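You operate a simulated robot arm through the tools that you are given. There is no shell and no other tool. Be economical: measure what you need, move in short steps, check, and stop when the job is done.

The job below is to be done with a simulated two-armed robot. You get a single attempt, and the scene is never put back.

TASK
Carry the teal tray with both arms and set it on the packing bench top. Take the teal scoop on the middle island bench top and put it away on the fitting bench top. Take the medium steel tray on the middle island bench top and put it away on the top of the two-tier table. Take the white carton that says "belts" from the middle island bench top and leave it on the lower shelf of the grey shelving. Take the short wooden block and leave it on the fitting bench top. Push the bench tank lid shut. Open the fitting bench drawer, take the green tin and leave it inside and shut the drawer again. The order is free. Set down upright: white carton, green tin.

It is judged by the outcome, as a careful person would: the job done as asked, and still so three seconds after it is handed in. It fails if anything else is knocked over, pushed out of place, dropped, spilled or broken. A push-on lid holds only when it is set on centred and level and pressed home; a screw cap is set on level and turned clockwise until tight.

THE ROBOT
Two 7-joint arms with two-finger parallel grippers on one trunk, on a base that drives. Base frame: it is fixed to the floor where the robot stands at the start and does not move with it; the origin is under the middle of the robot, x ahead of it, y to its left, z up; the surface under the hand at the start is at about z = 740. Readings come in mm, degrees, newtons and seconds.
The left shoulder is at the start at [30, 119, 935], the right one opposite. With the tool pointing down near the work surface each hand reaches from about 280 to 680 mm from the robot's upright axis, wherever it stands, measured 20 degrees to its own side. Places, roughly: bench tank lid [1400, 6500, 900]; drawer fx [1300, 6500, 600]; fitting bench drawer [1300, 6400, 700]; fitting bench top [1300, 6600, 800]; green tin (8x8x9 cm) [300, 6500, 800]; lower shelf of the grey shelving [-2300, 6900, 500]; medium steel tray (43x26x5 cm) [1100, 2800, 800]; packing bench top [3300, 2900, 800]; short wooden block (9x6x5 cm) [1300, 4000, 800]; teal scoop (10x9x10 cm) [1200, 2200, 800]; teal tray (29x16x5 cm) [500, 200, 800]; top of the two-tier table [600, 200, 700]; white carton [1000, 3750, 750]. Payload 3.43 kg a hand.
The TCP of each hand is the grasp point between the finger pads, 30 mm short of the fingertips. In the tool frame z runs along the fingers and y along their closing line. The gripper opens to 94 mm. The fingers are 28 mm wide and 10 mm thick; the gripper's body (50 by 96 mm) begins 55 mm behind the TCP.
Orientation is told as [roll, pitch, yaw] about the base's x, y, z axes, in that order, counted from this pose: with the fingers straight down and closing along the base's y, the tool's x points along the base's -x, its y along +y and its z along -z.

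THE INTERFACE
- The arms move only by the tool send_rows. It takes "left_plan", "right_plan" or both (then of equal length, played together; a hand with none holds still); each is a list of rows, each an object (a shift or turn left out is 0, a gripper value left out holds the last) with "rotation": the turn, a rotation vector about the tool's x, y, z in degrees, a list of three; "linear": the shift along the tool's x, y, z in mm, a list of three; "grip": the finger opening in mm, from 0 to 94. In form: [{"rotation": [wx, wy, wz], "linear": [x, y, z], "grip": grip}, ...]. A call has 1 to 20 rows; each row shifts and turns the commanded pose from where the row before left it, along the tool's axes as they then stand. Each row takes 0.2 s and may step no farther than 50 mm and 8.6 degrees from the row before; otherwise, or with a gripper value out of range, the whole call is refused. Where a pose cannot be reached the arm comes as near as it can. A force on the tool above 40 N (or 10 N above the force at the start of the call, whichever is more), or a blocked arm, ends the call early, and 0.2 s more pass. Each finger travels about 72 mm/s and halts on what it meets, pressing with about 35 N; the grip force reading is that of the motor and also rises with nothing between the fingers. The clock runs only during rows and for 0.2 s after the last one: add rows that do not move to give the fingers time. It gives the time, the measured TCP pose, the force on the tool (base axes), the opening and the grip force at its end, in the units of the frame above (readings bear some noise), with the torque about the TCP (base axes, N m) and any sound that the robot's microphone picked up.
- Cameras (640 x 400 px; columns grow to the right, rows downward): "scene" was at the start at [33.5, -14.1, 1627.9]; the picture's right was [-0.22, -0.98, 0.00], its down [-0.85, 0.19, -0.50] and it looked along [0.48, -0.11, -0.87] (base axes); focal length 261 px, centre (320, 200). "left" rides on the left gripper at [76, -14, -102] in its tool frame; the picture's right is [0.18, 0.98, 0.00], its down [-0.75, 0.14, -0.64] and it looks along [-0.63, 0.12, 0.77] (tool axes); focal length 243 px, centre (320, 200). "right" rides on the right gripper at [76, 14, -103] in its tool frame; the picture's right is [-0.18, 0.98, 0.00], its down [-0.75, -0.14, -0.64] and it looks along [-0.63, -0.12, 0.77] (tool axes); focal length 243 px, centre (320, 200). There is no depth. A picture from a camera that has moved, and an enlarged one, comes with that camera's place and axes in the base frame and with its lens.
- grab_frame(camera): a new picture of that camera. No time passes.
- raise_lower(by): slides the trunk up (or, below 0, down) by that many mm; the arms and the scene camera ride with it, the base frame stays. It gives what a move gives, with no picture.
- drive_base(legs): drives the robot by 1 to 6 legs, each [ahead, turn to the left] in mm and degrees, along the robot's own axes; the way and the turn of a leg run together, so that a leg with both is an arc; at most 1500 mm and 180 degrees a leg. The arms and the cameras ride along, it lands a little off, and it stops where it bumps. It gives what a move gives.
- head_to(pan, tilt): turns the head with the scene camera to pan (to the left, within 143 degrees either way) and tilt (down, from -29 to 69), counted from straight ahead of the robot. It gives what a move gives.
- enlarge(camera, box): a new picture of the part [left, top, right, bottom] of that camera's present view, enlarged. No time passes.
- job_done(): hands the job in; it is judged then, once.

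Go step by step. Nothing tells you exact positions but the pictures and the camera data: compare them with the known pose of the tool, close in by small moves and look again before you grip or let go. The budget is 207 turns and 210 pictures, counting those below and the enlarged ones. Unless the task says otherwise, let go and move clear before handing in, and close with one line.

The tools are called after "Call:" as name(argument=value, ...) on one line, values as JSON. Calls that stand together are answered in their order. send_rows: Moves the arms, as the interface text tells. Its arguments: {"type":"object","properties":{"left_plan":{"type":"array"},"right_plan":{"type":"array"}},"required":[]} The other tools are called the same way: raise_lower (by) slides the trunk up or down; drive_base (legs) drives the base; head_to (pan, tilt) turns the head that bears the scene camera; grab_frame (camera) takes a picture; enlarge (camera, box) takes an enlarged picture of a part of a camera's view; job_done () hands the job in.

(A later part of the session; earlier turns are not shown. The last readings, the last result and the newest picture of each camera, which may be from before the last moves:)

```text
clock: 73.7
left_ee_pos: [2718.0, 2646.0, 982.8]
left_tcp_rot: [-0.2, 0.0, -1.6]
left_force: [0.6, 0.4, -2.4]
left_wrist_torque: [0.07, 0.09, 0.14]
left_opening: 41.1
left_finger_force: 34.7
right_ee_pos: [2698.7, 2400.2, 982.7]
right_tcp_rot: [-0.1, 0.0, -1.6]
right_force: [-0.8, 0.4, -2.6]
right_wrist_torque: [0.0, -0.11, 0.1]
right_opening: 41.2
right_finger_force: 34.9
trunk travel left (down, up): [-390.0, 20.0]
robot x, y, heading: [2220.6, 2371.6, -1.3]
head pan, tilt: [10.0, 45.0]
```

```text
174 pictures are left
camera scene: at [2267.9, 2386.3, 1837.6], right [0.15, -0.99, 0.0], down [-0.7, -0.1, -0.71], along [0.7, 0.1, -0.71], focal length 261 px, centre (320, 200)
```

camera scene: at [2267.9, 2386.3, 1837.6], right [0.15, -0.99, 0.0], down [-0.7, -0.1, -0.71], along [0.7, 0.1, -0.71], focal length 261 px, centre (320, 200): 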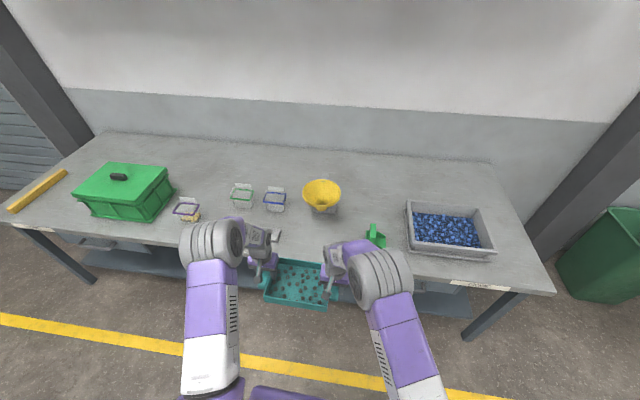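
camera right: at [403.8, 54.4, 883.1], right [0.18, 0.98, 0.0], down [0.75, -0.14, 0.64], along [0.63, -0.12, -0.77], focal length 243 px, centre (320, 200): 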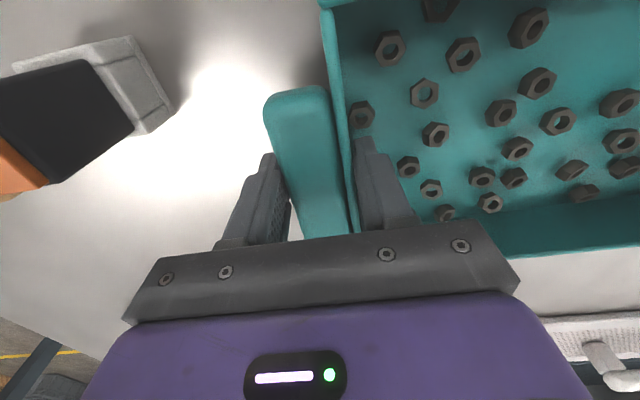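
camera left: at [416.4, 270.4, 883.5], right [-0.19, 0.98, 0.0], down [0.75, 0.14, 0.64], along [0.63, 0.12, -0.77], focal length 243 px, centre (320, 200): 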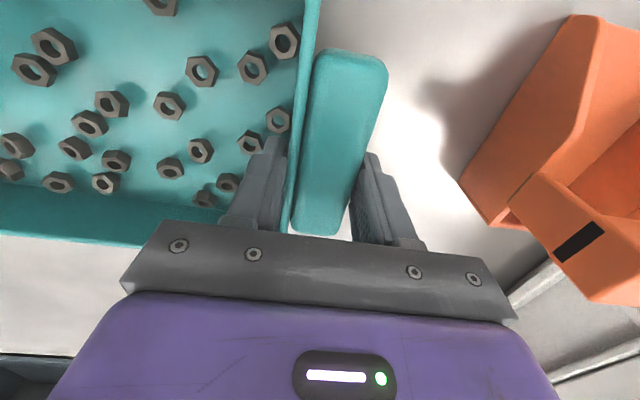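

Call:
drive_base(legs=[[0, 1.4], [305, 0]])

Call:
grab_frame(camera="left")

Call:
grab_frame(camera="right")

Call:
head_to(pan=0, tilt=60)

Call:
grab_frame(camera="scene")

```text
clock: 76.2
left_ee_pos: [3020.6, 2655.7, 983.5]
left_tcp_rot: [-0.1, -0.1, -0.3]
left_force: [-17.8, 2.8, -6.1]
left_wrist_torque: [0.01, -0.38, 0.13]
left_opening: 41.0
left_finger_force: 35.0
right_ee_pos: [3006.0, 2408.7, 983.9]
right_tcp_rot: [0.0, -0.2, -0.4]
right_force: [-19.9, 3.8, 2.7]
right_wrist_torque: [1.08, 0.09, -0.67]
right_opening: 37.5
right_finger_force: 35.2
trunk travel left (down, up): [-390.0, 20.0]
robot x, y, heading: [2529.6, 2370.4, -0.5]
head pan, tilt: [10.0, 45.0]
```

```text
173 pictures are left
camera left: at [2944.7, 2640.8, 1086.3], right [-0.18, 0.98, 0.0], down [0.75, 0.14, 0.64], along [0.63, 0.11, -0.77], focal length 243 px, centre (320, 200)
```

left: 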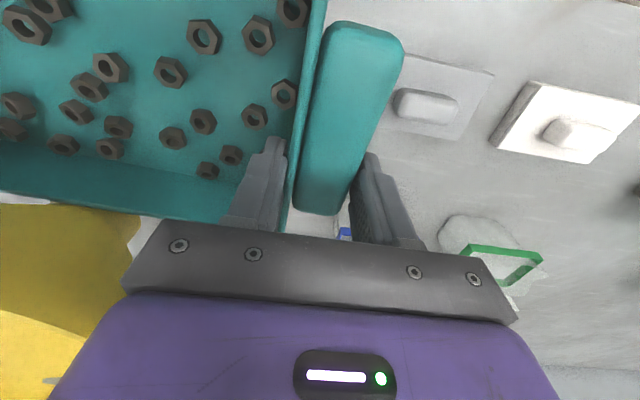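

```text
172 pictures are left
camera right: at [2930.3, 2424.2, 1086.7], right [0.19, 0.98, 0.0], down [0.75, -0.15, 0.64], along [0.63, -0.12, -0.76], focal length 243 px, centre (320, 200)
```

right: 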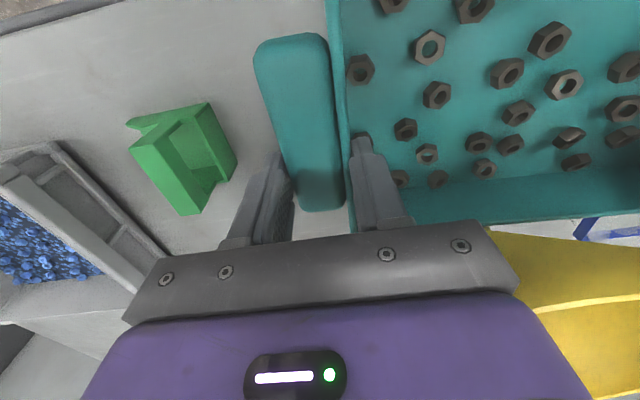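

```text
clock: 77.0
left_ee_pos: [3021.2, 2654.0, 981.6]
left_tcp_rot: [-0.1, 0.4, -0.3]
left_force: [-12.6, -3.0, -11.0]
left_wrist_torque: [0.28, -0.31, 0.23]
left_opening: 41.2
left_finger_force: 34.3
right_ee_pos: [3006.0, 2407.9, 984.1]
right_tcp_rot: [0.1, 0.1, -0.6]
right_force: [-11.3, -1.8, -1.9]
right_wrist_torque: [1.01, 0.87, -1.19]
right_opening: 37.0
right_finger_force: 34.8
trunk travel left (down, up): [-390.0, 20.0]
robot x, y, heading: [2530.0, 2374.9, -0.1]
head pan, tilt: [0.0, 60.0]
```

```text
171 pictures are left
camera scene: at [2562.6, 2371.2, 1818.2], right [-0.01, -1.0, 0.0], down [-0.86, 0.01, -0.5], along [0.5, 0.0, -0.86], focal length 261 px, centre (320, 200)
```

scene: 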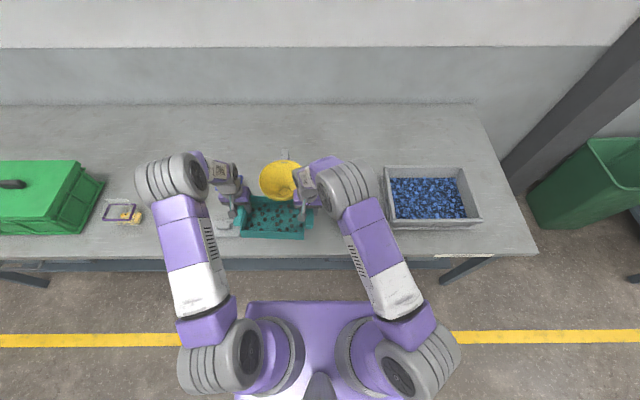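

Forces of −18 N: the tray is touching the yellow funnel, which stands as high as the tray. I back off at once.

Call:
drive_base(legs=[[-130, 0]])

Call:
grab_frame(camera="scene")

Call:
grab_frame(camera="right")

```text
clock: 78.2
left_ee_pos: [2894.0, 2656.4, 981.4]
left_tcp_rot: [0.0, 0.2, -0.3]
left_force: [-5.1, 0.6, -5.4]
left_wrist_torque: [-0.01, -0.03, -0.14]
left_opening: 41.0
left_finger_force: 35.2
right_ee_pos: [2880.7, 2410.3, 983.1]
right_tcp_rot: [0.2, -0.1, -0.5]
right_force: [4.4, -0.9, 0.7]
right_wrist_torque: [0.68, -0.17, -0.99]
right_opening: 37.4
right_finger_force: 34.8
trunk travel left (down, up): [-390.0, 20.0]
robot x, y, heading: [2400.4, 2372.4, -0.4]
head pan, tilt: [0.0, 60.0]
```

```text
170 pictures are left
camera scene: at [2437.0, 2372.8, 1818.1], right [-0.01, -1.0, 0.0], down [-0.87, 0.01, -0.5], along [0.5, 0.0, -0.87], focal length 261 px, centre (320, 200)
```

scene: 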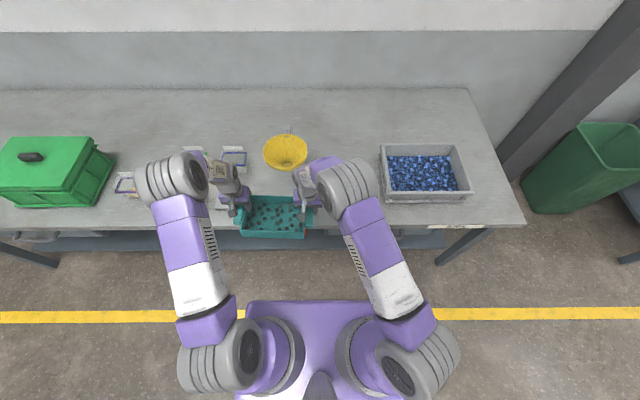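

```text
169 pictures are left
camera right: at [2805.2, 2424.9, 1085.0], right [0.19, 0.98, 0.0], down [0.75, -0.15, 0.64], along [0.63, -0.12, -0.77], focal length 243 px, centre (320, 200)
```

right: 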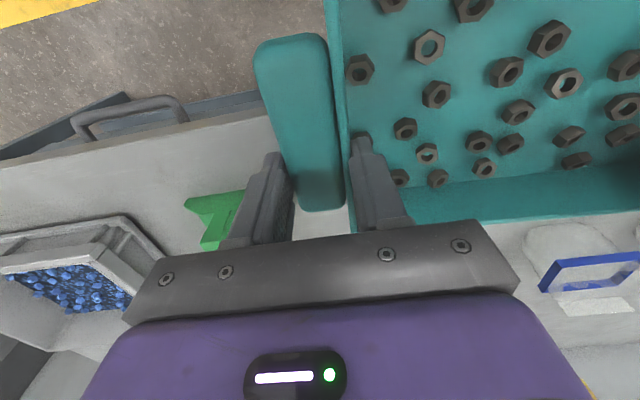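

The funnel is still standing; it overhangs at x≳3040 near z 1000. I lower the tray below that, and use the arms for the last 105 mm forward, keeping the tray's far rim at x≈3060.

Call:
raise_lower(by=-80)

Call:
send_rows(left_plan=[{"linear": [-20, 0, 0]}, {"linear": [-20, 0, 0]}, {"linear": [-20, 0, 0]}, {"linear": [-20, 0, 0]}, {"linear": [-20, 0, 0]}, {"linear": [-5, 0, 0]}, {}], right_plan=[{"linear": [-20, 0, 0]}, {"linear": [-20, 0, 0]}, {"linear": [-20, 0, 0]}, {"linear": [-20, 0, 0]}, {"linear": [-20, 0, 0]}, {"linear": [-5, 0, 0]}, {}])

Call:
grab_frame(camera="scene")

Call:
grab_frame(camera="right")

Call:
grab_frame(camera="left")

```text
clock: 79.4
left_ee_pos: [2893.0, 2655.9, 902.1]
left_tcp_rot: [0.0, 0.2, -0.3]
left_force: [-4.2, -0.1, -5.3]
left_wrist_torque: [0.07, -0.22, 0.23]
left_opening: 40.7
left_finger_force: 35.6
right_ee_pos: [2881.1, 2409.3, 903.5]
right_tcp_rot: [0.2, -0.2, -0.5]
right_force: [3.4, -0.1, 1.1]
right_wrist_torque: [0.71, 0.13, -1.16]
right_opening: 36.9
right_finger_force: 35.1
trunk travel left (down, up): [-310.0, 100.0]
robot x, y, heading: [2400.5, 2373.7, -0.4]
head pan, tilt: [0.0, 60.0]
```

```text
clock: 81.0
left_ee_pos: [2999.7, 2656.4, 901.6]
left_tcp_rot: [-0.1, 0.4, -0.4]
left_force: [-6.3, -6.0, -2.8]
left_wrist_torque: [-0.21, 0.68, -0.23]
left_opening: 41.0
left_finger_force: 34.9
right_ee_pos: [2984.4, 2408.7, 903.3]
right_tcp_rot: [0.2, -0.1, -0.3]
right_force: [7.4, 5.6, -2.6]
right_wrist_torque: [0.21, -0.81, -1.22]
right_opening: 37.3
right_finger_force: 34.1
trunk travel left (down, up): [-310.0, 100.0]
robot x, y, heading: [2404.7, 2374.5, -0.4]
head pan, tilt: [0.0, 60.0]
```

```text
168 pictures are left
camera scene: at [2436.7, 2372.7, 1738.2], right [-0.01, -1.0, 0.0], down [-0.87, 0.01, -0.5], along [0.5, 0.0, -0.87], focal length 261 px, centre (320, 200)
```

scene: 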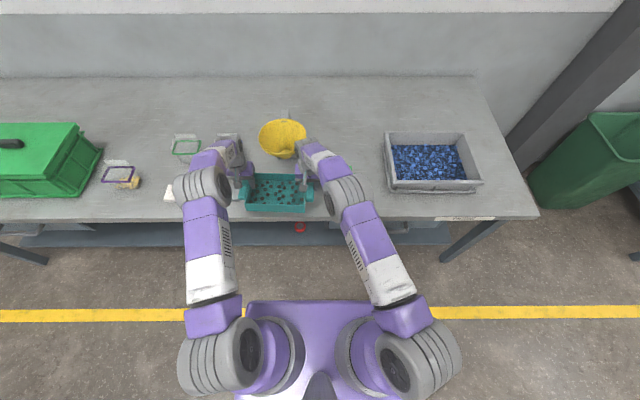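

```text
167 pictures are left
camera right: at [2909.4, 2423.8, 1005.1], right [0.19, 0.98, 0.0], down [0.75, -0.15, 0.64], along [0.63, -0.12, -0.77], focal length 243 px, centre (320, 200)
```

right: 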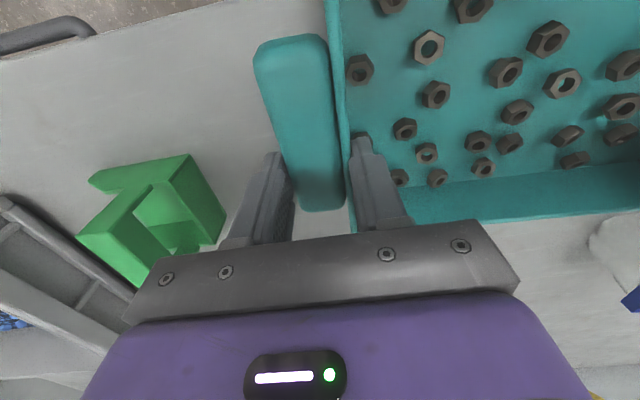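

```text
166 pictures are left
camera left: at [2923.5, 2641.0, 1003.7], right [-0.18, 0.98, 0.0], down [0.76, 0.14, 0.64], along [0.63, 0.11, -0.77], focal length 243 px, centre (320, 200)
```

left: 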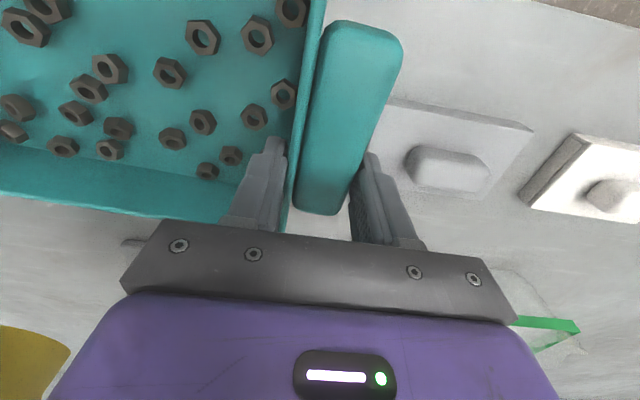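

A grey plate lies just left of the handle (edge y≈2706), so I shift 12 mm right while lowering.

Call:
send_rows(left_plan=[{"linear": [0, -6, 0]}, {"linear": [0, -6, 0]}, {}], right_plan=[{"linear": [0, -6, 0]}, {"linear": [0, -6, 0]}, {}])

Call:
raise_lower(by=-40)

Call:
grab_frame(camera="left")

Call:
enlarge(camera="scene", box=[200, 110, 360, 210])

```text
clock: 81.8
left_ee_pos: [2999.4, 2644.3, 901.0]
left_tcp_rot: [-0.1, 0.1, -0.2]
left_force: [-3.2, -9.4, -3.5]
left_wrist_torque: [-0.02, 0.58, 0.16]
left_opening: 41.5
left_finger_force: 34.9
right_ee_pos: [2986.0, 2397.7, 904.0]
right_tcp_rot: [0.3, -0.1, -0.5]
right_force: [3.5, 8.9, -1.7]
right_wrist_torque: [0.33, -0.73, -1.01]
right_opening: 37.3
right_finger_force: 34.5
trunk travel left (down, up): [-310.0, 100.0]
robot x, y, heading: [2399.6, 2369.7, -0.4]
head pan, tilt: [0.0, 60.0]
```

```text
clock: 82.6
left_ee_pos: [2998.6, 2643.5, 861.2]
left_tcp_rot: [-0.1, 0.2, -0.2]
left_force: [-4.3, -12.8, -6.2]
left_wrist_torque: [0.04, -0.29, 0.17]
left_opening: 41.0
left_finger_force: 34.8
right_ee_pos: [2984.6, 2396.2, 864.2]
right_tcp_rot: [0.4, -0.1, -0.5]
right_force: [4.1, 12.1, 0.3]
right_wrist_torque: [0.8, 0.14, -0.94]
right_opening: 37.3
right_finger_force: 35.4
trunk travel left (down, up): [-270.0, 140.0]
robot x, y, heading: [2400.5, 2374.4, -0.4]
head pan, tilt: [0.0, 60.0]
```

```text
165 pictures are left
camera left: at [2923.4, 2629.0, 963.9], right [-0.18, 0.98, 0.0], down [0.76, 0.14, 0.64], along [0.63, 0.11, -0.77], focal length 243 px, centre (320, 200)
```

left: 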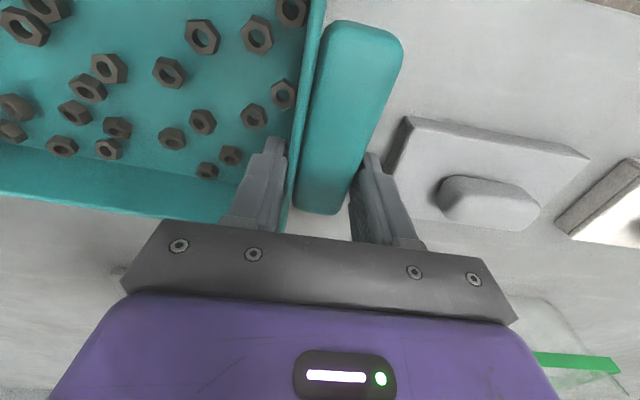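

```text
4.00 times, centred on (280, 160) of scene
camera zoom: at [2436.2, 2372.6, 1698.2], right [-0.01, -1.0, 0.0], down [-0.87, 0.01, -0.5], along [0.5, 0.0, -0.87], focal length 1044 px, centre (480, 360)
```

zoom: 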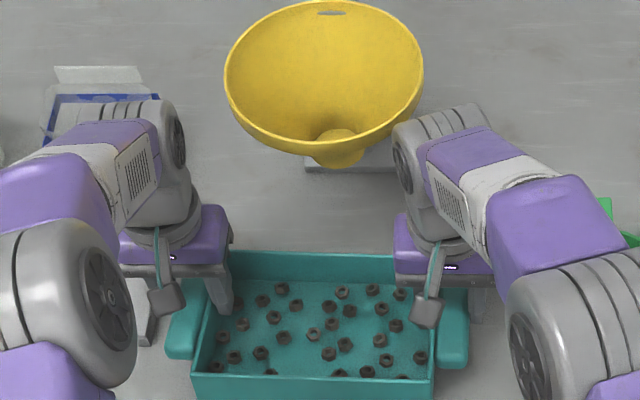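

Call:
raise_lower(by=-22)

Call:
raise_lower(by=-8)

Call:
raise_lower(by=-6)

Call:
grab_frame(camera="right")

```text
clock: 83.3
left_ee_pos: [3002.0, 2643.3, 850.1]
left_tcp_rot: [0.1, -0.7, -0.5]
left_force: [-1.2, 0.5, 17.0]
left_wrist_torque: [0.34, 1.29, -0.42]
left_opening: 37.2
left_finger_force: 34.6
right_ee_pos: [2987.0, 2398.6, 849.6]
right_tcp_rot: [0.5, -0.8, -0.4]
right_force: [1.9, 0.3, 12.3]
right_wrist_torque: [-0.49, 0.86, -0.42]
right_opening: 37.2
right_finger_force: 35.3
trunk travel left (down, up): [-248.0, 162.0]
robot x, y, heading: [2406.1, 2370.9, -0.1]
head pan, tilt: [0.0, 60.0]
stopped: the force on the tool passed its limit at 42 N (the readings are from after the stop); the commanded pose is now the measured one
```

```text
clock: 83.7
left_ee_pos: [3004.9, 2645.3, 850.5]
left_tcp_rot: [0.2, -1.3, -0.7]
left_force: [-2.8, -0.2, 16.7]
left_wrist_torque: [0.05, 1.26, -0.47]
left_opening: 36.9
left_finger_force: 35.3
right_ee_pos: [2990.0, 2398.7, 850.1]
right_tcp_rot: [0.7, -1.5, -0.6]
right_force: [1.5, -0.9, 12.6]
right_wrist_torque: [-0.81, 0.86, -0.4]
right_opening: 37.4
right_finger_force: 35.5
trunk travel left (down, up): [-242.0, 168.0]
robot x, y, heading: [2400.8, 2372.3, -0.1]
head pan, tilt: [0.0, 60.0]
stopped: the force on the tool passed its limit at 44 N (the readings are from after the stop); the commanded pose is now the measured one
```

```text
clock: 84.2
left_ee_pos: [3008.6, 2647.3, 849.1]
left_tcp_rot: [0.4, -1.9, -0.8]
left_force: [-1.9, 0.4, 17.2]
left_wrist_torque: [-0.13, 1.27, -0.45]
left_opening: 37.1
left_finger_force: 35.3
right_ee_pos: [2993.4, 2400.3, 849.1]
right_tcp_rot: [0.9, -2.1, -0.8]
right_force: [0.7, -0.4, 13.4]
right_wrist_torque: [-0.9, 0.93, -0.36]
right_opening: 37.4
right_finger_force: 34.7
trunk travel left (down, up): [-237.0, 173.0]
robot x, y, heading: [2400.2, 2373.7, -0.1]
head pan, tilt: [0.0, 60.0]
stopped: the force on the tool passed its limit at 43 N (the readings are from after the stop); the commanded pose is now the measured one
```

```text
163 pictures are left
camera right: at [2914.7, 2413.7, 948.9], right [0.2, 0.98, 0.02], down [0.73, -0.16, 0.67], along [0.66, -0.12, -0.75], focal length 243 px, centre (320, 200)
```

right: 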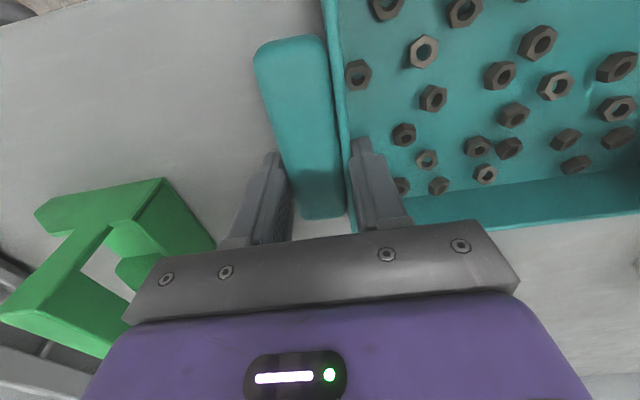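

The tray rests on the bench (surface z≈800). I release with a modest opening and rise straight up.

Call:
send_rows(left_plan=[{"grip": 48}, {"grip": 58}, {}, {}], right_plan=[{"grip": 48}, {"grip": 62}, {}, {}])

Call:
raise_lower(by=120)

Call:
grab_frame(camera="scene")

Call:
grab_frame(camera="left")

```text
clock: 85.2
left_ee_pos: [3009.3, 2646.5, 847.2]
left_tcp_rot: [0.5, -1.7, -0.6]
left_force: [0.1, 0.0, 0.0]
left_wrist_torque: [-0.03, -0.02, 0.01]
left_opening: 57.8
left_finger_force: 0.0
right_ee_pos: [2993.3, 2399.7, 846.8]
right_tcp_rot: [0.9, -1.7, -0.7]
right_force: [0.0, 0.3, 0.4]
right_wrist_torque: [0.01, -0.01, 0.0]
right_opening: 62.2
right_finger_force: 0.1
trunk travel left (down, up): [-237.0, 173.0]
robot x, y, heading: [2400.9, 2373.6, -0.4]
head pan, tilt: [0.0, 60.0]
```

```text
clock: 86.7
left_ee_pos: [3008.9, 2646.8, 964.8]
left_tcp_rot: [0.5, -1.5, -0.7]
left_force: [-0.6, 0.7, 1.2]
left_wrist_torque: [-0.01, 0.01, 0.01]
left_opening: 58.0
left_finger_force: 0.0
right_ee_pos: [2994.2, 2399.5, 966.2]
right_tcp_rot: [1.0, -1.7, -0.9]
right_force: [-0.5, 0.2, 0.3]
right_wrist_torque: [-0.01, 0.0, -0.01]
right_opening: 62.2
right_finger_force: 0.1
trunk travel left (down, up): [-357.0, 53.0]
robot x, y, heading: [2400.9, 2374.3, -0.2]
head pan, tilt: [0.0, 60.0]
```

```text
162 pictures are left
camera scene: at [2436.2, 2372.7, 1785.0], right [-0.01, -1.0, 0.0], down [-0.87, 0.01, -0.5], along [0.5, 0.0, -0.87], focal length 261 px, centre (320, 200)
```

scene: 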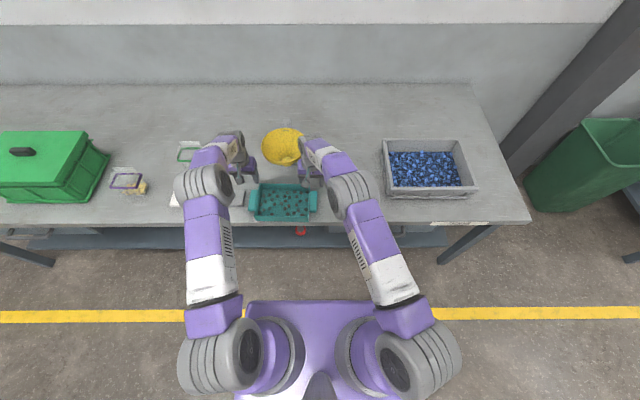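

```text
161 pictures are left
camera left: at [2930.4, 2631.4, 1066.0], right [-0.17, 0.99, 0.0], down [0.74, 0.13, 0.66], along [0.65, 0.12, -0.75], focal length 243 px, centre (320, 200)
```

left: 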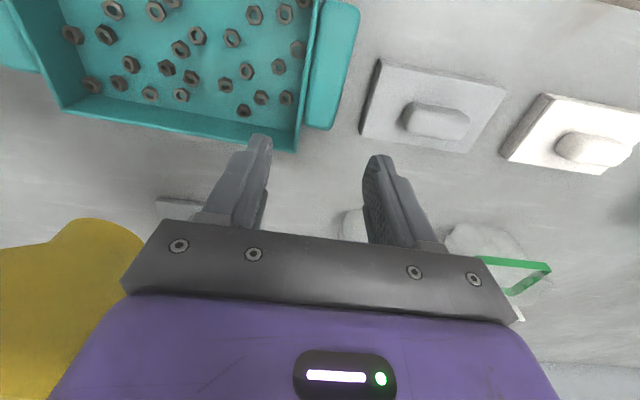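

Teal tray done, nothing disturbed. I back off, retract the arms and turn round to view the island.

Call:
drive_base(legs=[[-200, 0]])

Call:
send_rows(left_plan=[{"linear": [40, 0, 0], "rotation": [0, 1.6, 0]}, {"linear": [40, 0, 0]}, {"linear": [40, 0, 0]}, {"linear": [20, 0, 0], "grip": 90}], right_plan=[{"linear": [40, -20, 0], "rotation": [0, 1.6, 0]}, {"linear": [40, -40, 0]}, {"linear": [40, -40, 0]}, {"linear": [20, -30, 0], "grip": 90}])

Call:
drive_base(legs=[[0, 180]])

Call:
head_to(pan=0, tilt=38)

Call:
grab_frame(camera="scene")

Call:
head_to(pan=-50, tilt=30)

Call:
grab_frame(camera="scene")

```text
clock: 88.3
left_ee_pos: [2810.6, 2646.3, 966.1]
left_tcp_rot: [0.4, -1.6, -0.8]
left_force: [0.2, 0.2, -0.2]
left_wrist_torque: [-0.05, -0.02, 0.02]
left_opening: 57.9
left_finger_force: 0.0
right_ee_pos: [2796.7, 2400.4, 966.6]
right_tcp_rot: [0.9, -1.7, -0.7]
right_force: [-0.6, -0.2, -0.3]
right_wrist_torque: [-0.01, 0.0, -0.01]
right_opening: 61.8
right_finger_force: 0.0
trunk travel left (down, up): [-357.0, 53.0]
robot x, y, heading: [2201.7, 2369.6, -0.2]
head pan, tilt: [0.0, 60.0]
```

```text
refused: row 2 steps farther than a row can; nothing moved
```

```text
clock: 96.0
left_ee_pos: [1591.6, 2104.8, 966.0]
left_tcp_rot: [0.4, -1.5, 178.8]
left_force: [0.4, 0.1, -0.6]
left_wrist_torque: [0.0, 0.0, 0.03]
left_opening: 58.3
left_finger_force: 0.1
right_ee_pos: [1608.8, 2350.7, 966.2]
right_tcp_rot: [0.8, -1.7, 178.8]
right_force: [-0.3, -1.2, -0.2]
right_wrist_torque: [-0.02, 0.0, -0.02]
right_opening: 62.0
right_finger_force: 0.0
trunk travel left (down, up): [-357.0, 53.0]
robot x, y, heading: [2203.6, 2371.8, 179.1]
head pan, tilt: [0.0, 60.0]
```

```text
clock: 96.9
left_ee_pos: [1591.3, 2104.2, 967.3]
left_tcp_rot: [0.4, -1.6, 178.7]
left_force: [0.0, 0.6, -0.2]
left_wrist_torque: [0.0, 0.0, 0.01]
left_opening: 57.9
left_finger_force: 0.1
right_ee_pos: [1608.1, 2351.5, 967.0]
right_tcp_rot: [0.9, -1.7, 178.8]
right_force: [0.5, 0.7, 0.5]
right_wrist_torque: [0.04, 0.0, 0.0]
right_opening: 62.0
right_finger_force: 0.0
trunk travel left (down, up): [-357.0, 53.0]
robot x, y, heading: [2202.3, 2372.8, 179.1]
head pan, tilt: [0.0, 38.0]
```

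```text
160 pictures are left
camera scene: at [2144.6, 2375.0, 1814.8], right [0.01, 1.0, 0.0], down [0.62, -0.01, -0.79], along [-0.79, 0.01, -0.62], focal length 261 px, centre (320, 200)
```

scene: 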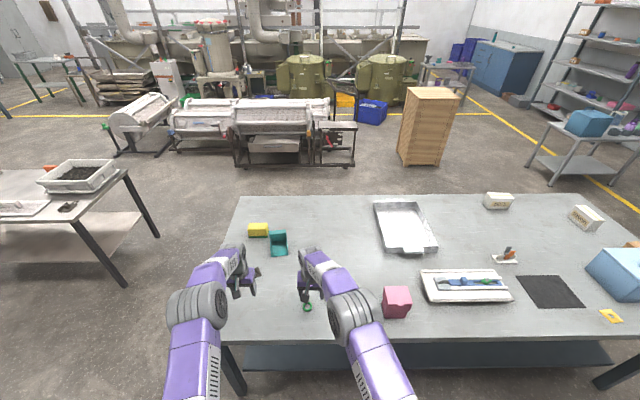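

```text
clock: 98.1
left_ee_pos: [1592.1, 2103.9, 966.7]
left_tcp_rot: [0.4, -1.5, 178.8]
left_force: [-0.3, 0.3, -0.1]
left_wrist_torque: [0.0, 0.03, 0.01]
left_opening: 57.9
left_finger_force: 0.1
right_ee_pos: [1608.4, 2351.4, 966.2]
right_tcp_rot: [0.9, -1.7, 178.8]
right_force: [-0.7, -0.2, -0.1]
right_wrist_torque: [-0.03, 0.01, 0.0]
right_opening: 62.2
right_finger_force: 0.2
trunk travel left (down, up): [-357.0, 53.0]
robot x, y, heading: [2204.2, 2372.3, 179.6]
head pan, tilt: [-50.0, 30.0]
```

```text
159 pictures are left
camera scene: at [2173.7, 2443.8, 1827.3], right [0.77, 0.63, 0.0], down [0.32, -0.39, -0.87], along [-0.55, 0.67, -0.5], focal length 261 px, centre (320, 200)
```

scene: 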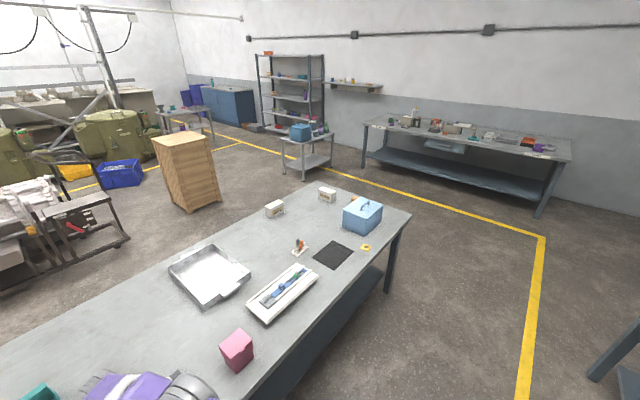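

Island measured: x 820–1710, y from 1860. The scoop (≈1223, 2173) is best reached from the south end; the steel tray from the west. I retract the arms and drive to the south end.

Call:
send_rows(left_plan=[{"linear": [28, 0, 0], "rotation": [0, 1.6, 0]}, {"linear": [28, 0, 0]}, {"linear": [28, 0, 0]}, {"linear": [28, 0, 0], "grip": 90}, {"linear": [28, 0, 0]}], right_plan=[{"linear": [28, -30, 0], "rotation": [0, 1.6, 0]}, {"linear": [28, -30, 0]}, {"linear": [28, -30, 0]}, {"linear": [28, -30, 0], "grip": 90}, {"linear": [28, -30, 0]}])

Call:
drive_base(legs=[[0, 90.5], [1000, 0], [0, -90], [1090, 0], [0, -90]])

Call:
head_to(pan=0, tilt=45)

Call:
grab_frame(camera="scene")

```text
clock: 99.3
left_ee_pos: [1733.3, 2102.2, 967.9]
left_tcp_rot: [0.5, 0.1, 178.9]
left_force: [0.5, 0.5, 0.1]
left_wrist_torque: [0.0, 0.04, -0.01]
left_opening: 90.1
left_finger_force: 0.0
right_ee_pos: [1751.2, 2498.5, 963.8]
right_tcp_rot: [0.9, -0.3, 178.8]
right_force: [-0.2, -0.1, 0.5]
right_wrist_torque: [0.01, -0.02, 0.01]
right_opening: 90.2
right_finger_force: 0.0
trunk travel left (down, up): [-357.0, 53.0]
robot x, y, heading: [2203.2, 2373.5, 179.2]
head pan, tilt: [-50.0, 30.0]
```

```text
clock: 121.1
left_ee_pos: [806.8, 1816.1, 967.4]
left_tcp_rot: [0.4, 0.1, 89.6]
left_force: [-0.6, 0.4, 0.5]
left_wrist_torque: [-0.01, -0.01, 0.0]
left_opening: 90.0
left_finger_force: 0.0
right_ee_pos: [1203.0, 1803.8, 963.7]
right_tcp_rot: [1.0, -0.1, 89.6]
right_force: [-0.3, 0.2, 0.0]
right_wrist_torque: [-0.01, 0.0, 0.01]
right_opening: 90.0
right_finger_force: 0.0
trunk travel left (down, up): [-357.0, 53.0]
robot x, y, heading: [1082.4, 1349.4, 89.8]
head pan, tilt: [-50.0, 30.0]
```

```text
clock: 122.2
left_ee_pos: [807.0, 1815.1, 967.4]
left_tcp_rot: [0.5, 0.0, 89.6]
left_force: [-0.6, -0.2, -0.8]
left_wrist_torque: [0.0, 0.02, -0.01]
left_opening: 89.9
left_finger_force: 0.1
right_ee_pos: [1202.7, 1803.0, 963.0]
right_tcp_rot: [0.9, -0.1, 89.5]
right_force: [-0.1, 0.0, 0.2]
right_wrist_torque: [-0.01, 0.0, 0.04]
right_opening: 89.8
right_finger_force: 0.0
trunk travel left (down, up): [-357.0, 53.0]
robot x, y, heading: [1084.5, 1348.9, 90.0]
head pan, tilt: [0.0, 45.0]
```

```text
158 pictures are left
camera scene: at [1084.1, 1401.2, 1804.7], right [1.0, 0.0, 0.0], down [0.0, -0.71, -0.71], along [0.0, 0.71, -0.71], focal length 261 px, centre (320, 200)
```

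scene: 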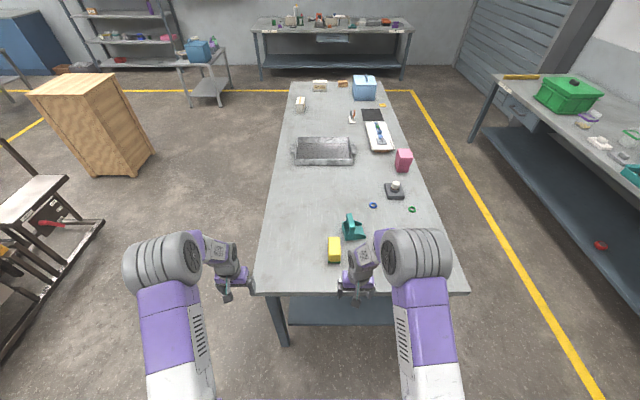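

Call:
enlarge(camera="scene", box=[310, 190, 406, 250])

Call:
enlarge(camera="scene", box=[272, 65, 432, 165])

Call:
enlarge(camera="scene", box=[240, 0, 416, 110])

```text
6.67 times, centred on (358, 220) of scene
camera zoom: at [1084.1, 1401.2, 1804.7], right [1.0, 0.0, 0.0], down [0.0, -0.71, -0.71], along [0.0, 0.71, -0.71], focal length 1739 px, centre (67, 67)
```

zoom: 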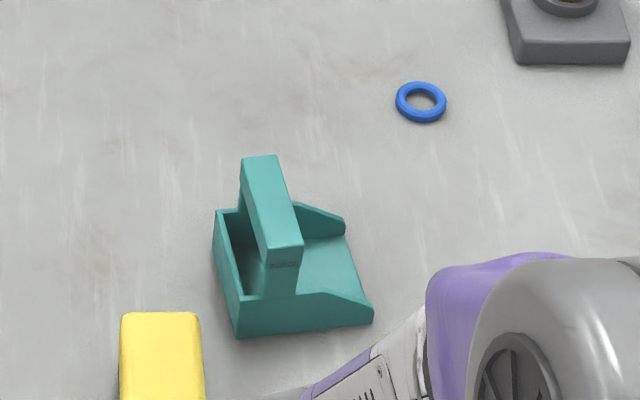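

```text
4.00 times, centred on (352, 115) of scene
camera zoom: at [1084.1, 1401.2, 1804.7], right [1.0, 0.0, 0.0], down [0.0, -0.71, -0.71], along [0.0, 0.71, -0.71], focal length 1044 px, centre (192, 540)
```

zoom: 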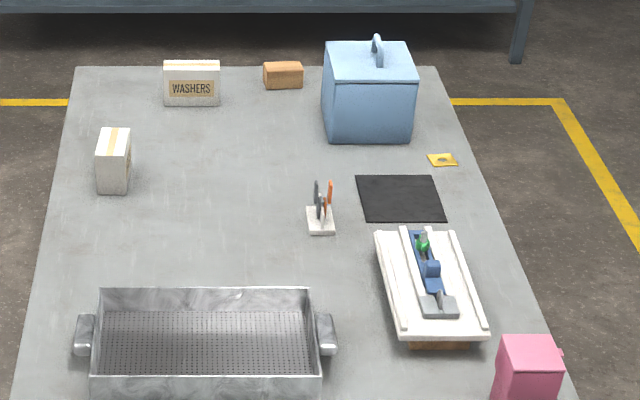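

```text
3.64 times, centred on (328, 55) of scene
camera zoom: at [1084.1, 1401.2, 1804.7], right [1.0, 0.0, 0.0], down [0.0, -0.71, -0.71], along [0.0, 0.71, -0.71], focal length 949 px, centre (291, 727)
```

zoom: 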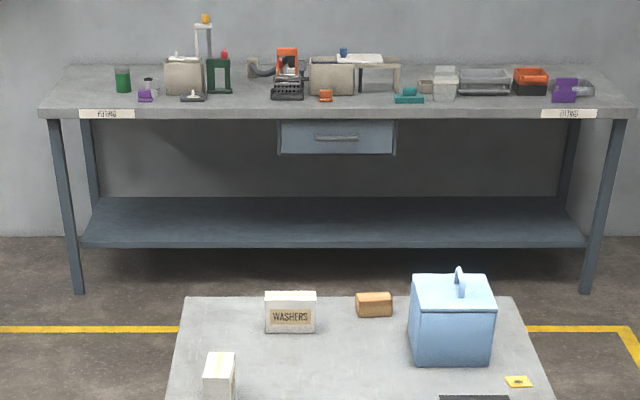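

The far carton reads WASHERS, so BELTS should be the one by the west edge; the wood block lies at the far edge. The scoop's top bar (centre ≈1223, 2179, top z≈895) is a good handle. I move up and bring the right hand over it.

Call:
drive_base(legs=[[180, 0]])

Call:
send_rows(right_plan=[{"linear": [-35, -4, 0], "rotation": [0, 0, -7]}, {"linear": [-35, 0, 0]}, {"linear": [-35, 0, 0]}, {"linear": [-35, 0, 0]}, {}])

Call:
grab_frame(camera="right")

Call:
grab_frame(camera="scene")

```text
clock: 123.8
left_ee_pos: [805.8, 1998.6, 966.8]
left_tcp_rot: [0.4, 0.1, 89.6]
left_force: [0.1, 0.1, 0.3]
left_wrist_torque: [0.01, 0.0, 0.02]
left_opening: 90.2
left_finger_force: 0.1
right_ee_pos: [1202.8, 1986.1, 964.1]
right_tcp_rot: [0.9, -0.1, 89.5]
right_force: [-0.2, 0.7, 0.1]
right_wrist_torque: [-0.03, 0.0, 0.02]
right_opening: 89.8
right_finger_force: 0.1
trunk travel left (down, up): [-357.0, 53.0]
robot x, y, heading: [1088.1, 1531.3, 89.7]
head pan, tilt: [0.0, 45.0]
```

```text
clock: 125.0
left_ee_pos: [806.9, 1997.5, 968.1]
left_tcp_rot: [0.5, 0.0, 89.6]
left_force: [0.4, 0.6, -0.3]
left_wrist_torque: [0.02, -0.05, -0.04]
left_opening: 90.1
left_finger_force: 0.1
right_ee_pos: [1197.1, 2124.8, 963.3]
right_tcp_rot: [0.9, -0.2, 96.6]
right_force: [1.2, -0.2, 0.8]
right_wrist_torque: [0.03, 0.01, -0.02]
right_opening: 90.1
right_finger_force: 0.0
trunk travel left (down, up): [-357.0, 53.0]
robot x, y, heading: [1085.3, 1532.9, 89.9]
head pan, tilt: [0.0, 45.0]
```

```text
154 pictures are left
camera right: at [1193.7, 2047.5, 1065.2], right [-1.0, 0.07, 0.02], down [0.06, 0.76, 0.64], along [0.03, 0.64, -0.77], focal length 243 px, centre (320, 200)
```

right: 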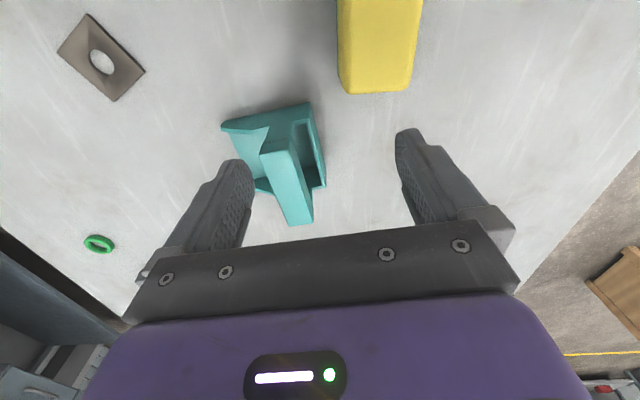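

```text
153 pictures are left
camera scene: at [1084.2, 1583.0, 1804.7], right [1.0, 0.0, 0.0], down [0.0, -0.71, -0.71], along [0.0, 0.71, -0.71], focal length 261 px, centre (320, 200)
```

scene: 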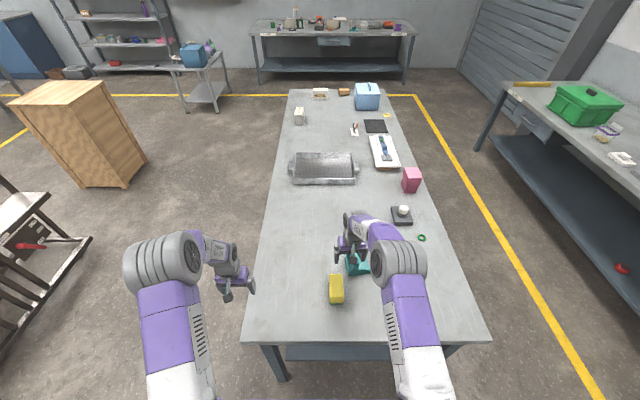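

Both views agree: bar centre (1226, 2176), turned 6°. I move over it and descend to z 882.

Call:
send_rows(right_plan=[{"linear": [-24, -17, 0], "grip": 60}, {"linear": [-23.5, -17.5, 0]}, {"linear": [0, 0, 27]}, {"linear": [0, 0, 27]}, {"linear": [0, 0, 27]}, {}])

Call:
grab_frame(camera="right")

```text
clock: 126.4
left_ee_pos: [806.1, 1998.0, 967.0]
left_tcp_rot: [0.5, -0.1, 89.6]
left_force: [-0.1, 0.4, 1.2]
left_wrist_torque: [-0.02, 0.0, 0.0]
left_opening: 89.9
left_finger_force: 0.0
right_ee_pos: [1223.1, 2164.1, 886.3]
right_tcp_rot: [0.8, -0.3, 96.6]
right_force: [-0.1, 0.3, -0.3]
right_wrist_torque: [-0.01, 0.01, -0.02]
right_opening: 59.9
right_finger_force: 0.0
right hand out of reach, approached as far as the arm can: row 5
trunk travel left (down, up): [-357.0, 53.0]
robot x, y, heading: [1085.3, 1532.8, 89.9]
head pan, tilt: [0.0, 45.0]
```

```text
152 pictures are left
camera right: at [1219.9, 2088.2, 988.4], right [-1.0, 0.07, 0.02], down [0.06, 0.76, 0.64], along [0.03, 0.64, -0.77], focal length 243 px, centre (320, 200)
```

right: 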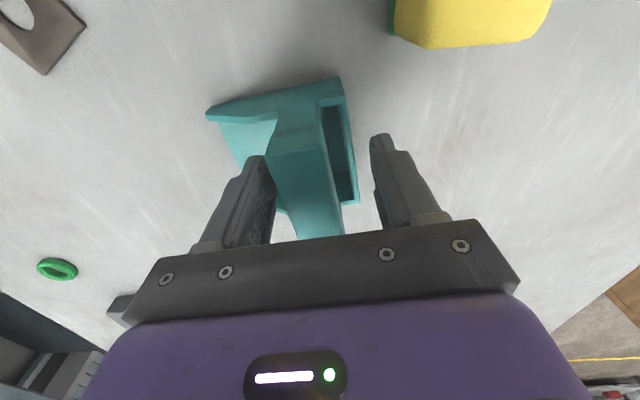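

The arm reached z 886, with fingers straddling the bar. That's enough overlap; I close.

Call:
send_rows(right_plan=[{"grip": 40}, {"grip": 20}, {"grip": 10}, {}, {}])

Call:
raise_lower(by=12)

Call:
grab_frame(camera="right")

```text
clock: 127.6
left_ee_pos: [807.0, 1998.0, 968.1]
left_tcp_rot: [0.3, 0.1, 89.6]
left_force: [-0.1, 0.4, 0.8]
left_wrist_torque: [-0.05, 0.02, 0.01]
left_opening: 89.9
left_finger_force: 0.1
right_ee_pos: [1223.2, 2165.7, 886.8]
right_tcp_rot: [0.8, -0.3, 96.5]
right_force: [0.6, 0.5, 0.6]
right_wrist_torque: [0.05, -0.1, -0.07]
right_opening: 29.6
right_finger_force: 35.0
trunk travel left (down, up): [-357.0, 53.0]
robot x, y, heading: [1087.2, 1533.0, 90.1]
head pan, tilt: [0.0, 45.0]
```

```text
clock: 128.2
left_ee_pos: [807.1, 1999.0, 979.6]
left_tcp_rot: [0.4, -0.1, 89.6]
left_force: [0.9, -1.3, -0.2]
left_wrist_torque: [0.02, -0.03, 0.01]
left_opening: 90.1
left_finger_force: 0.0
right_ee_pos: [1223.4, 2165.7, 899.0]
right_tcp_rot: [0.9, -0.2, 96.5]
right_force: [-1.0, 1.0, -0.7]
right_wrist_torque: [0.0, 0.02, 0.02]
right_opening: 29.6
right_finger_force: 34.6
trunk travel left (down, up): [-369.0, 41.0]
robot x, y, heading: [1089.7, 1535.1, 89.8]
head pan, tilt: [0.0, 45.0]
```

```text
151 pictures are left
camera right: at [1219.9, 2088.4, 1000.4], right [-1.0, 0.07, 0.02], down [0.06, 0.76, 0.64], along [0.03, 0.64, -0.77], focal length 243 px, centre (320, 200)
```

right: 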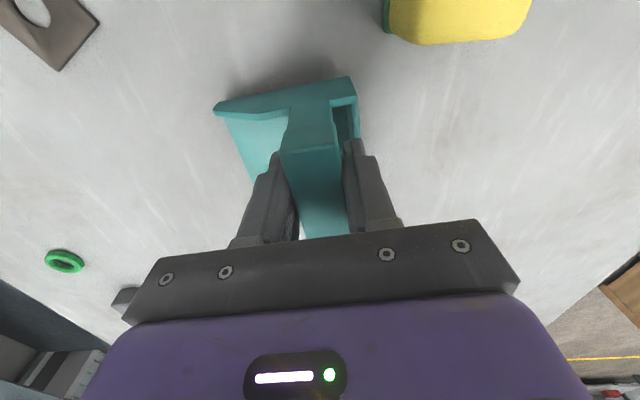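

Scoop is held. I lift, retract, and drive round the west side to the island's north end for the wood block (left hand).

Call:
raise_lower(by=38)

Call:
send_rows(right_plan=[{"linear": [10, 0, -35]}, {"linear": [25, 0, -25]}, {"linear": [40, 0, 0]}, {"linear": [40, -10, 0]}, {"linear": [40, -10, 0]}, {"linear": [30, 0, 0]}, {}])

Call:
drive_base(legs=[[-170, 0], [0, 90], [740, 0], [0, -90], [1500, 0], [1500, 0]])

Call:
grab_frame(camera="scene")

```text
clock: 129.0
left_ee_pos: [807.7, 1999.6, 1017.9]
left_tcp_rot: [0.4, 0.0, 89.5]
left_force: [-0.3, 0.2, 0.0]
left_wrist_torque: [0.01, 0.01, 0.0]
left_opening: 90.3
left_finger_force: 0.1
right_ee_pos: [1223.7, 2166.5, 936.4]
right_tcp_rot: [0.9, -0.2, 96.5]
right_force: [0.2, -0.2, -0.2]
right_wrist_torque: [0.0, 0.0, 0.01]
right_opening: 29.5
right_finger_force: 35.0
trunk travel left (down, up): [-407.0, 3.0]
robot x, y, heading: [1085.9, 1531.0, 89.8]
head pan, tilt: [0.0, 45.0]
```

```text
clock: 130.6
left_ee_pos: [806.5, 1999.0, 1016.9]
left_tcp_rot: [0.4, 0.2, 89.6]
left_force: [0.3, -0.4, 0.4]
left_wrist_torque: [-0.01, -0.01, 0.01]
left_opening: 90.2
left_finger_force: 0.1
right_ee_pos: [1268.2, 1983.7, 994.1]
right_tcp_rot: [0.8, -0.2, 96.6]
right_force: [0.3, -0.3, -0.7]
right_wrist_torque: [-0.02, 0.0, -0.05]
right_opening: 29.5
right_finger_force: 35.5
trunk travel left (down, up): [-407.0, 3.0]
robot x, y, heading: [1086.2, 1528.7, 90.0]
head pan, tilt: [0.0, 45.0]
```

```text
clock: 157.4
left_ee_pos: [17.6, 4825.7, 1017.2]
left_tcp_rot: [0.4, 0.0, 90.6]
left_force: [-0.8, -0.6, 0.8]
left_wrist_torque: [0.02, 0.02, 0.0]
left_opening: 90.0
left_finger_force: 0.1
right_ee_pos: [477.6, 4817.9, 994.3]
right_tcp_rot: [1.0, -0.2, 97.6]
right_force: [0.1, 0.1, -0.9]
right_wrist_torque: [0.01, 0.01, -0.05]
right_opening: 29.7
right_finger_force: 35.0
trunk travel left (down, up): [-407.0, 3.0]
robot x, y, heading: [303.0, 4366.2, 90.9]
head pan, tilt: [0.0, 45.0]
```

```text
150 pictures are left
camera scene: at [301.4, 4415.3, 1854.7], right [1.0, 0.02, 0.0], down [0.01, -0.71, -0.71], along [-0.01, 0.71, -0.71], focal length 261 px, centre (320, 200)
```

scene: 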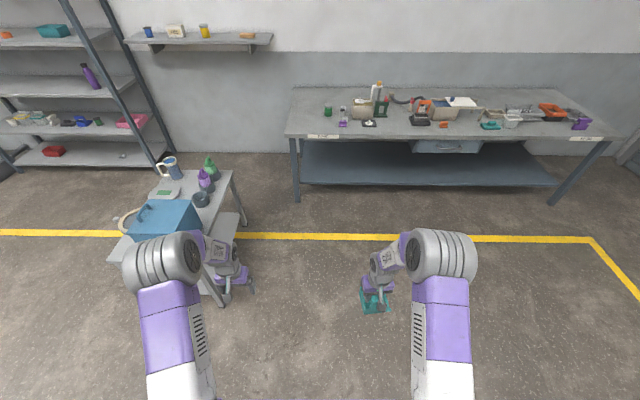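

Call:
drive_base(legs=[[250, 0], [0, -90], [875, 0], [0, -91]])

Call:
head_to(pan=0, tilt=52)

Call:
grab_frame(camera="scene")

```text
clock: 171.2
left_ee_pos: [1470.7, 4144.2, 1018.2]
left_tcp_rot: [0.4, 0.0, -90.2]
left_force: [-0.1, 0.2, -0.4]
left_wrist_torque: [0.02, 0.0, 0.04]
left_opening: 90.0
left_finger_force: 0.0
right_ee_pos: [1009.9, 4159.4, 994.7]
right_tcp_rot: [0.9, -0.2, -83.4]
right_force: [0.4, 0.4, -1.3]
right_wrist_torque: [0.01, 0.03, 0.02]
right_opening: 29.6
right_finger_force: 35.3
trunk travel left (down, up): [-407.0, 3.0]
robot x, y, heading: [1189.7, 4609.3, -90.1]
head pan, tilt: [0.0, 45.0]
```

```text
clock: 171.9
left_ee_pos: [1470.3, 4146.3, 1017.4]
left_tcp_rot: [0.4, 0.0, -90.2]
left_force: [-0.1, 0.5, -0.4]
left_wrist_torque: [0.03, 0.0, 0.01]
left_opening: 90.0
left_finger_force: 0.1
right_ee_pos: [1010.2, 4158.8, 993.3]
right_tcp_rot: [0.8, -0.2, -83.3]
right_force: [-0.3, -0.3, -0.9]
right_wrist_torque: [-0.01, 0.0, -0.02]
right_opening: 29.5
right_finger_force: 34.6
trunk travel left (down, up): [-407.0, 3.0]
robot x, y, heading: [1187.9, 4611.3, -89.6]
head pan, tilt: [0.0, 52.0]
```

```text
149 pictures are left
camera scene: at [1189.9, 4566.5, 1845.1], right [-1.0, 0.0, 0.0], down [0.0, 0.79, -0.62], along [0.0, -0.62, -0.79], focal length 261 px, centre (320, 200)
```

scene: 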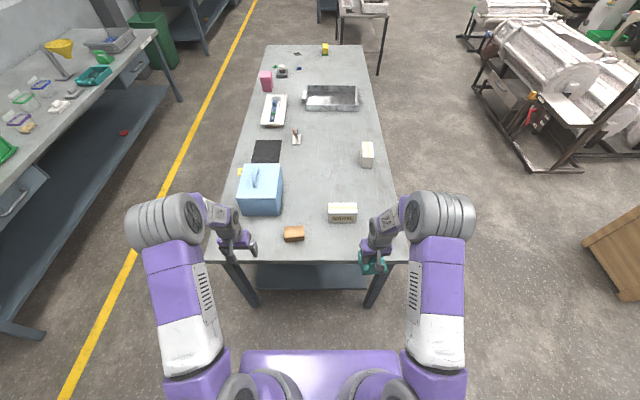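

Call:
enlarge(camera="scene", box=[220, 155, 380, 255])

```text
4.00 times, centred on (300, 205) of scene
camera zoom: at [1189.9, 4566.5, 1845.1], right [-1.0, 0.0, 0.0], down [0.0, 0.79, -0.62], along [0.0, -0.62, -0.79], focal length 1044 px, centre (400, 180)
```

zoom: 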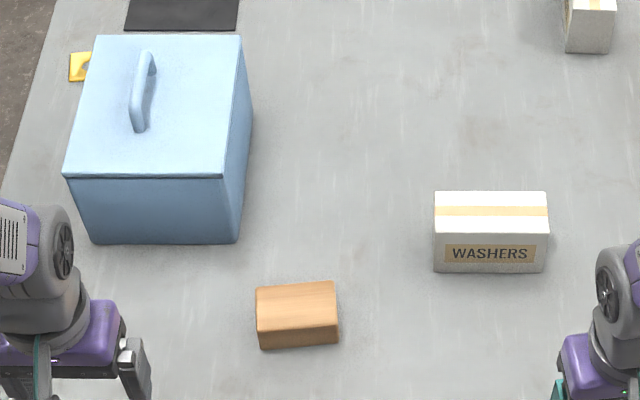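

The block is at (1303, 3963), turned 7°. I bring the left hand inward and turn it so the fingers close across the 6 cm side, then drive up.

Call:
send_rows(left_plan=[{"linear": [0, -42, 0]}, {"linear": [0, -42, 0]}, {"linear": [0, -42, 0]}, {"linear": [0, -40, 0]}, {"rotation": [0, 0, -8.1]}, {"rotation": [0, 0, -8.1]}, {"rotation": [0, 0, -8.1]}, {"rotation": [0, 0, -8.1]}, {"rotation": [0, 0, -8.1]}, {"rotation": [0, 0, -8.1]}, {"rotation": [0, 0, -8.1]}, {"rotation": [0, 0, -8.1]}, {"rotation": [0, 0, -8.1]}, {"rotation": [0, 0, -8.1]}, {"rotation": [0, 0, -8.1]}, {"rotation": [0, 0, -7.5]}, {}])

Call:
drive_base(legs=[[150, 0]])

Call:
raise_lower(by=-60)

Call:
grab_frame(camera="left")

Call:
grab_frame(camera="scene")

```text
clock: 175.5
left_ee_pos: [1304.7, 4145.9, 1015.9]
left_tcp_rot: [0.1, -0.4, 6.5]
left_force: [0.4, -0.3, -0.2]
left_wrist_torque: [-0.02, 0.0, -0.01]
left_opening: 90.2
left_finger_force: 0.1
right_ee_pos: [1009.6, 4159.0, 993.7]
right_tcp_rot: [0.8, -0.2, -83.3]
right_force: [-0.4, -1.2, -0.7]
right_wrist_torque: [0.01, 0.06, 0.01]
right_opening: 29.6
right_finger_force: 35.1
trunk travel left (down, up): [-407.0, 3.0]
robot x, y, heading: [1193.0, 4610.3, -89.8]
head pan, tilt: [0.0, 52.0]
```

```text
clock: 176.9
left_ee_pos: [1305.8, 3994.4, 1016.3]
left_tcp_rot: [0.0, -0.4, 6.3]
left_force: [0.2, 0.2, 0.3]
left_wrist_torque: [-0.02, 0.01, -0.03]
left_opening: 90.0
left_finger_force: 0.0
right_ee_pos: [1011.4, 4007.8, 993.9]
right_tcp_rot: [0.9, -0.2, -83.3]
right_force: [0.1, 0.7, -0.4]
right_wrist_torque: [0.03, -0.03, 0.0]
right_opening: 29.9
right_finger_force: 35.0
trunk travel left (down, up): [-407.0, 3.0]
robot x, y, heading: [1188.6, 4461.6, -90.2]
head pan, tilt: [0.0, 52.0]
```

```text
clock: 177.9
left_ee_pos: [1306.2, 3994.5, 955.5]
left_tcp_rot: [0.0, -0.4, 6.3]
left_force: [-0.2, -0.5, -0.2]
left_wrist_torque: [-0.02, 0.0, -0.02]
left_opening: 90.0
left_finger_force: 0.1
right_ee_pos: [1011.5, 4007.8, 934.9]
right_tcp_rot: [1.0, -0.2, -83.2]
right_force: [0.1, -0.2, -1.3]
right_wrist_torque: [0.0, -0.02, 0.01]
right_opening: 29.6
right_finger_force: 34.9
trunk travel left (down, up): [-347.0, 63.0]
robot x, y, heading: [1188.6, 4461.2, -89.7]
head pan, tilt: [0.0, 52.0]
```

```text
147 pictures are left
camera left: at [1231.0, 3970.7, 1058.0], right [-0.29, 0.96, 0.0], down [0.73, 0.22, 0.65], along [0.62, 0.19, -0.76], focal length 243 px, centre (320, 200)
```

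left: 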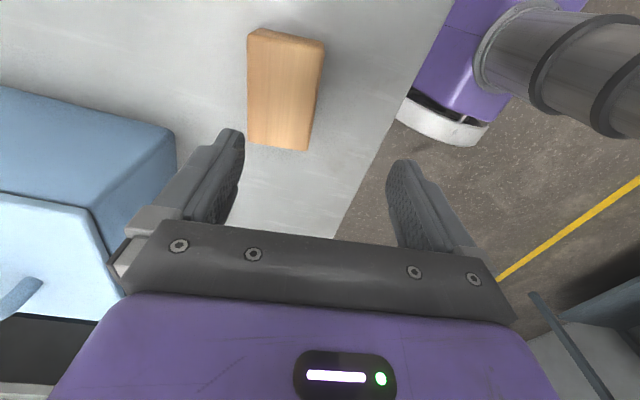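

```text
146 pictures are left
camera scene: at [1190.3, 4414.9, 1785.2], right [-1.0, 0.0, 0.0], down [0.0, 0.79, -0.62], along [0.0, -0.62, -0.79], focal length 261 px, centre (320, 200)
```

scene: 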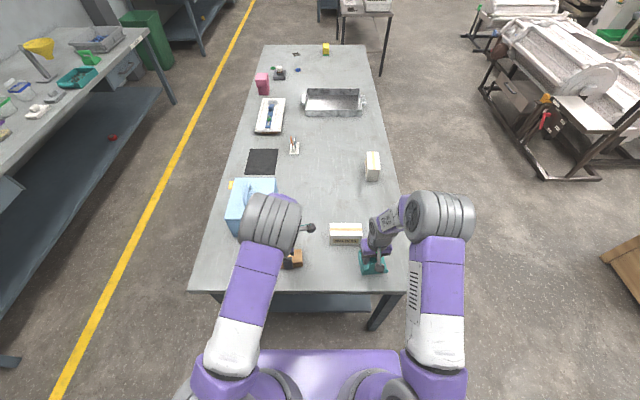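

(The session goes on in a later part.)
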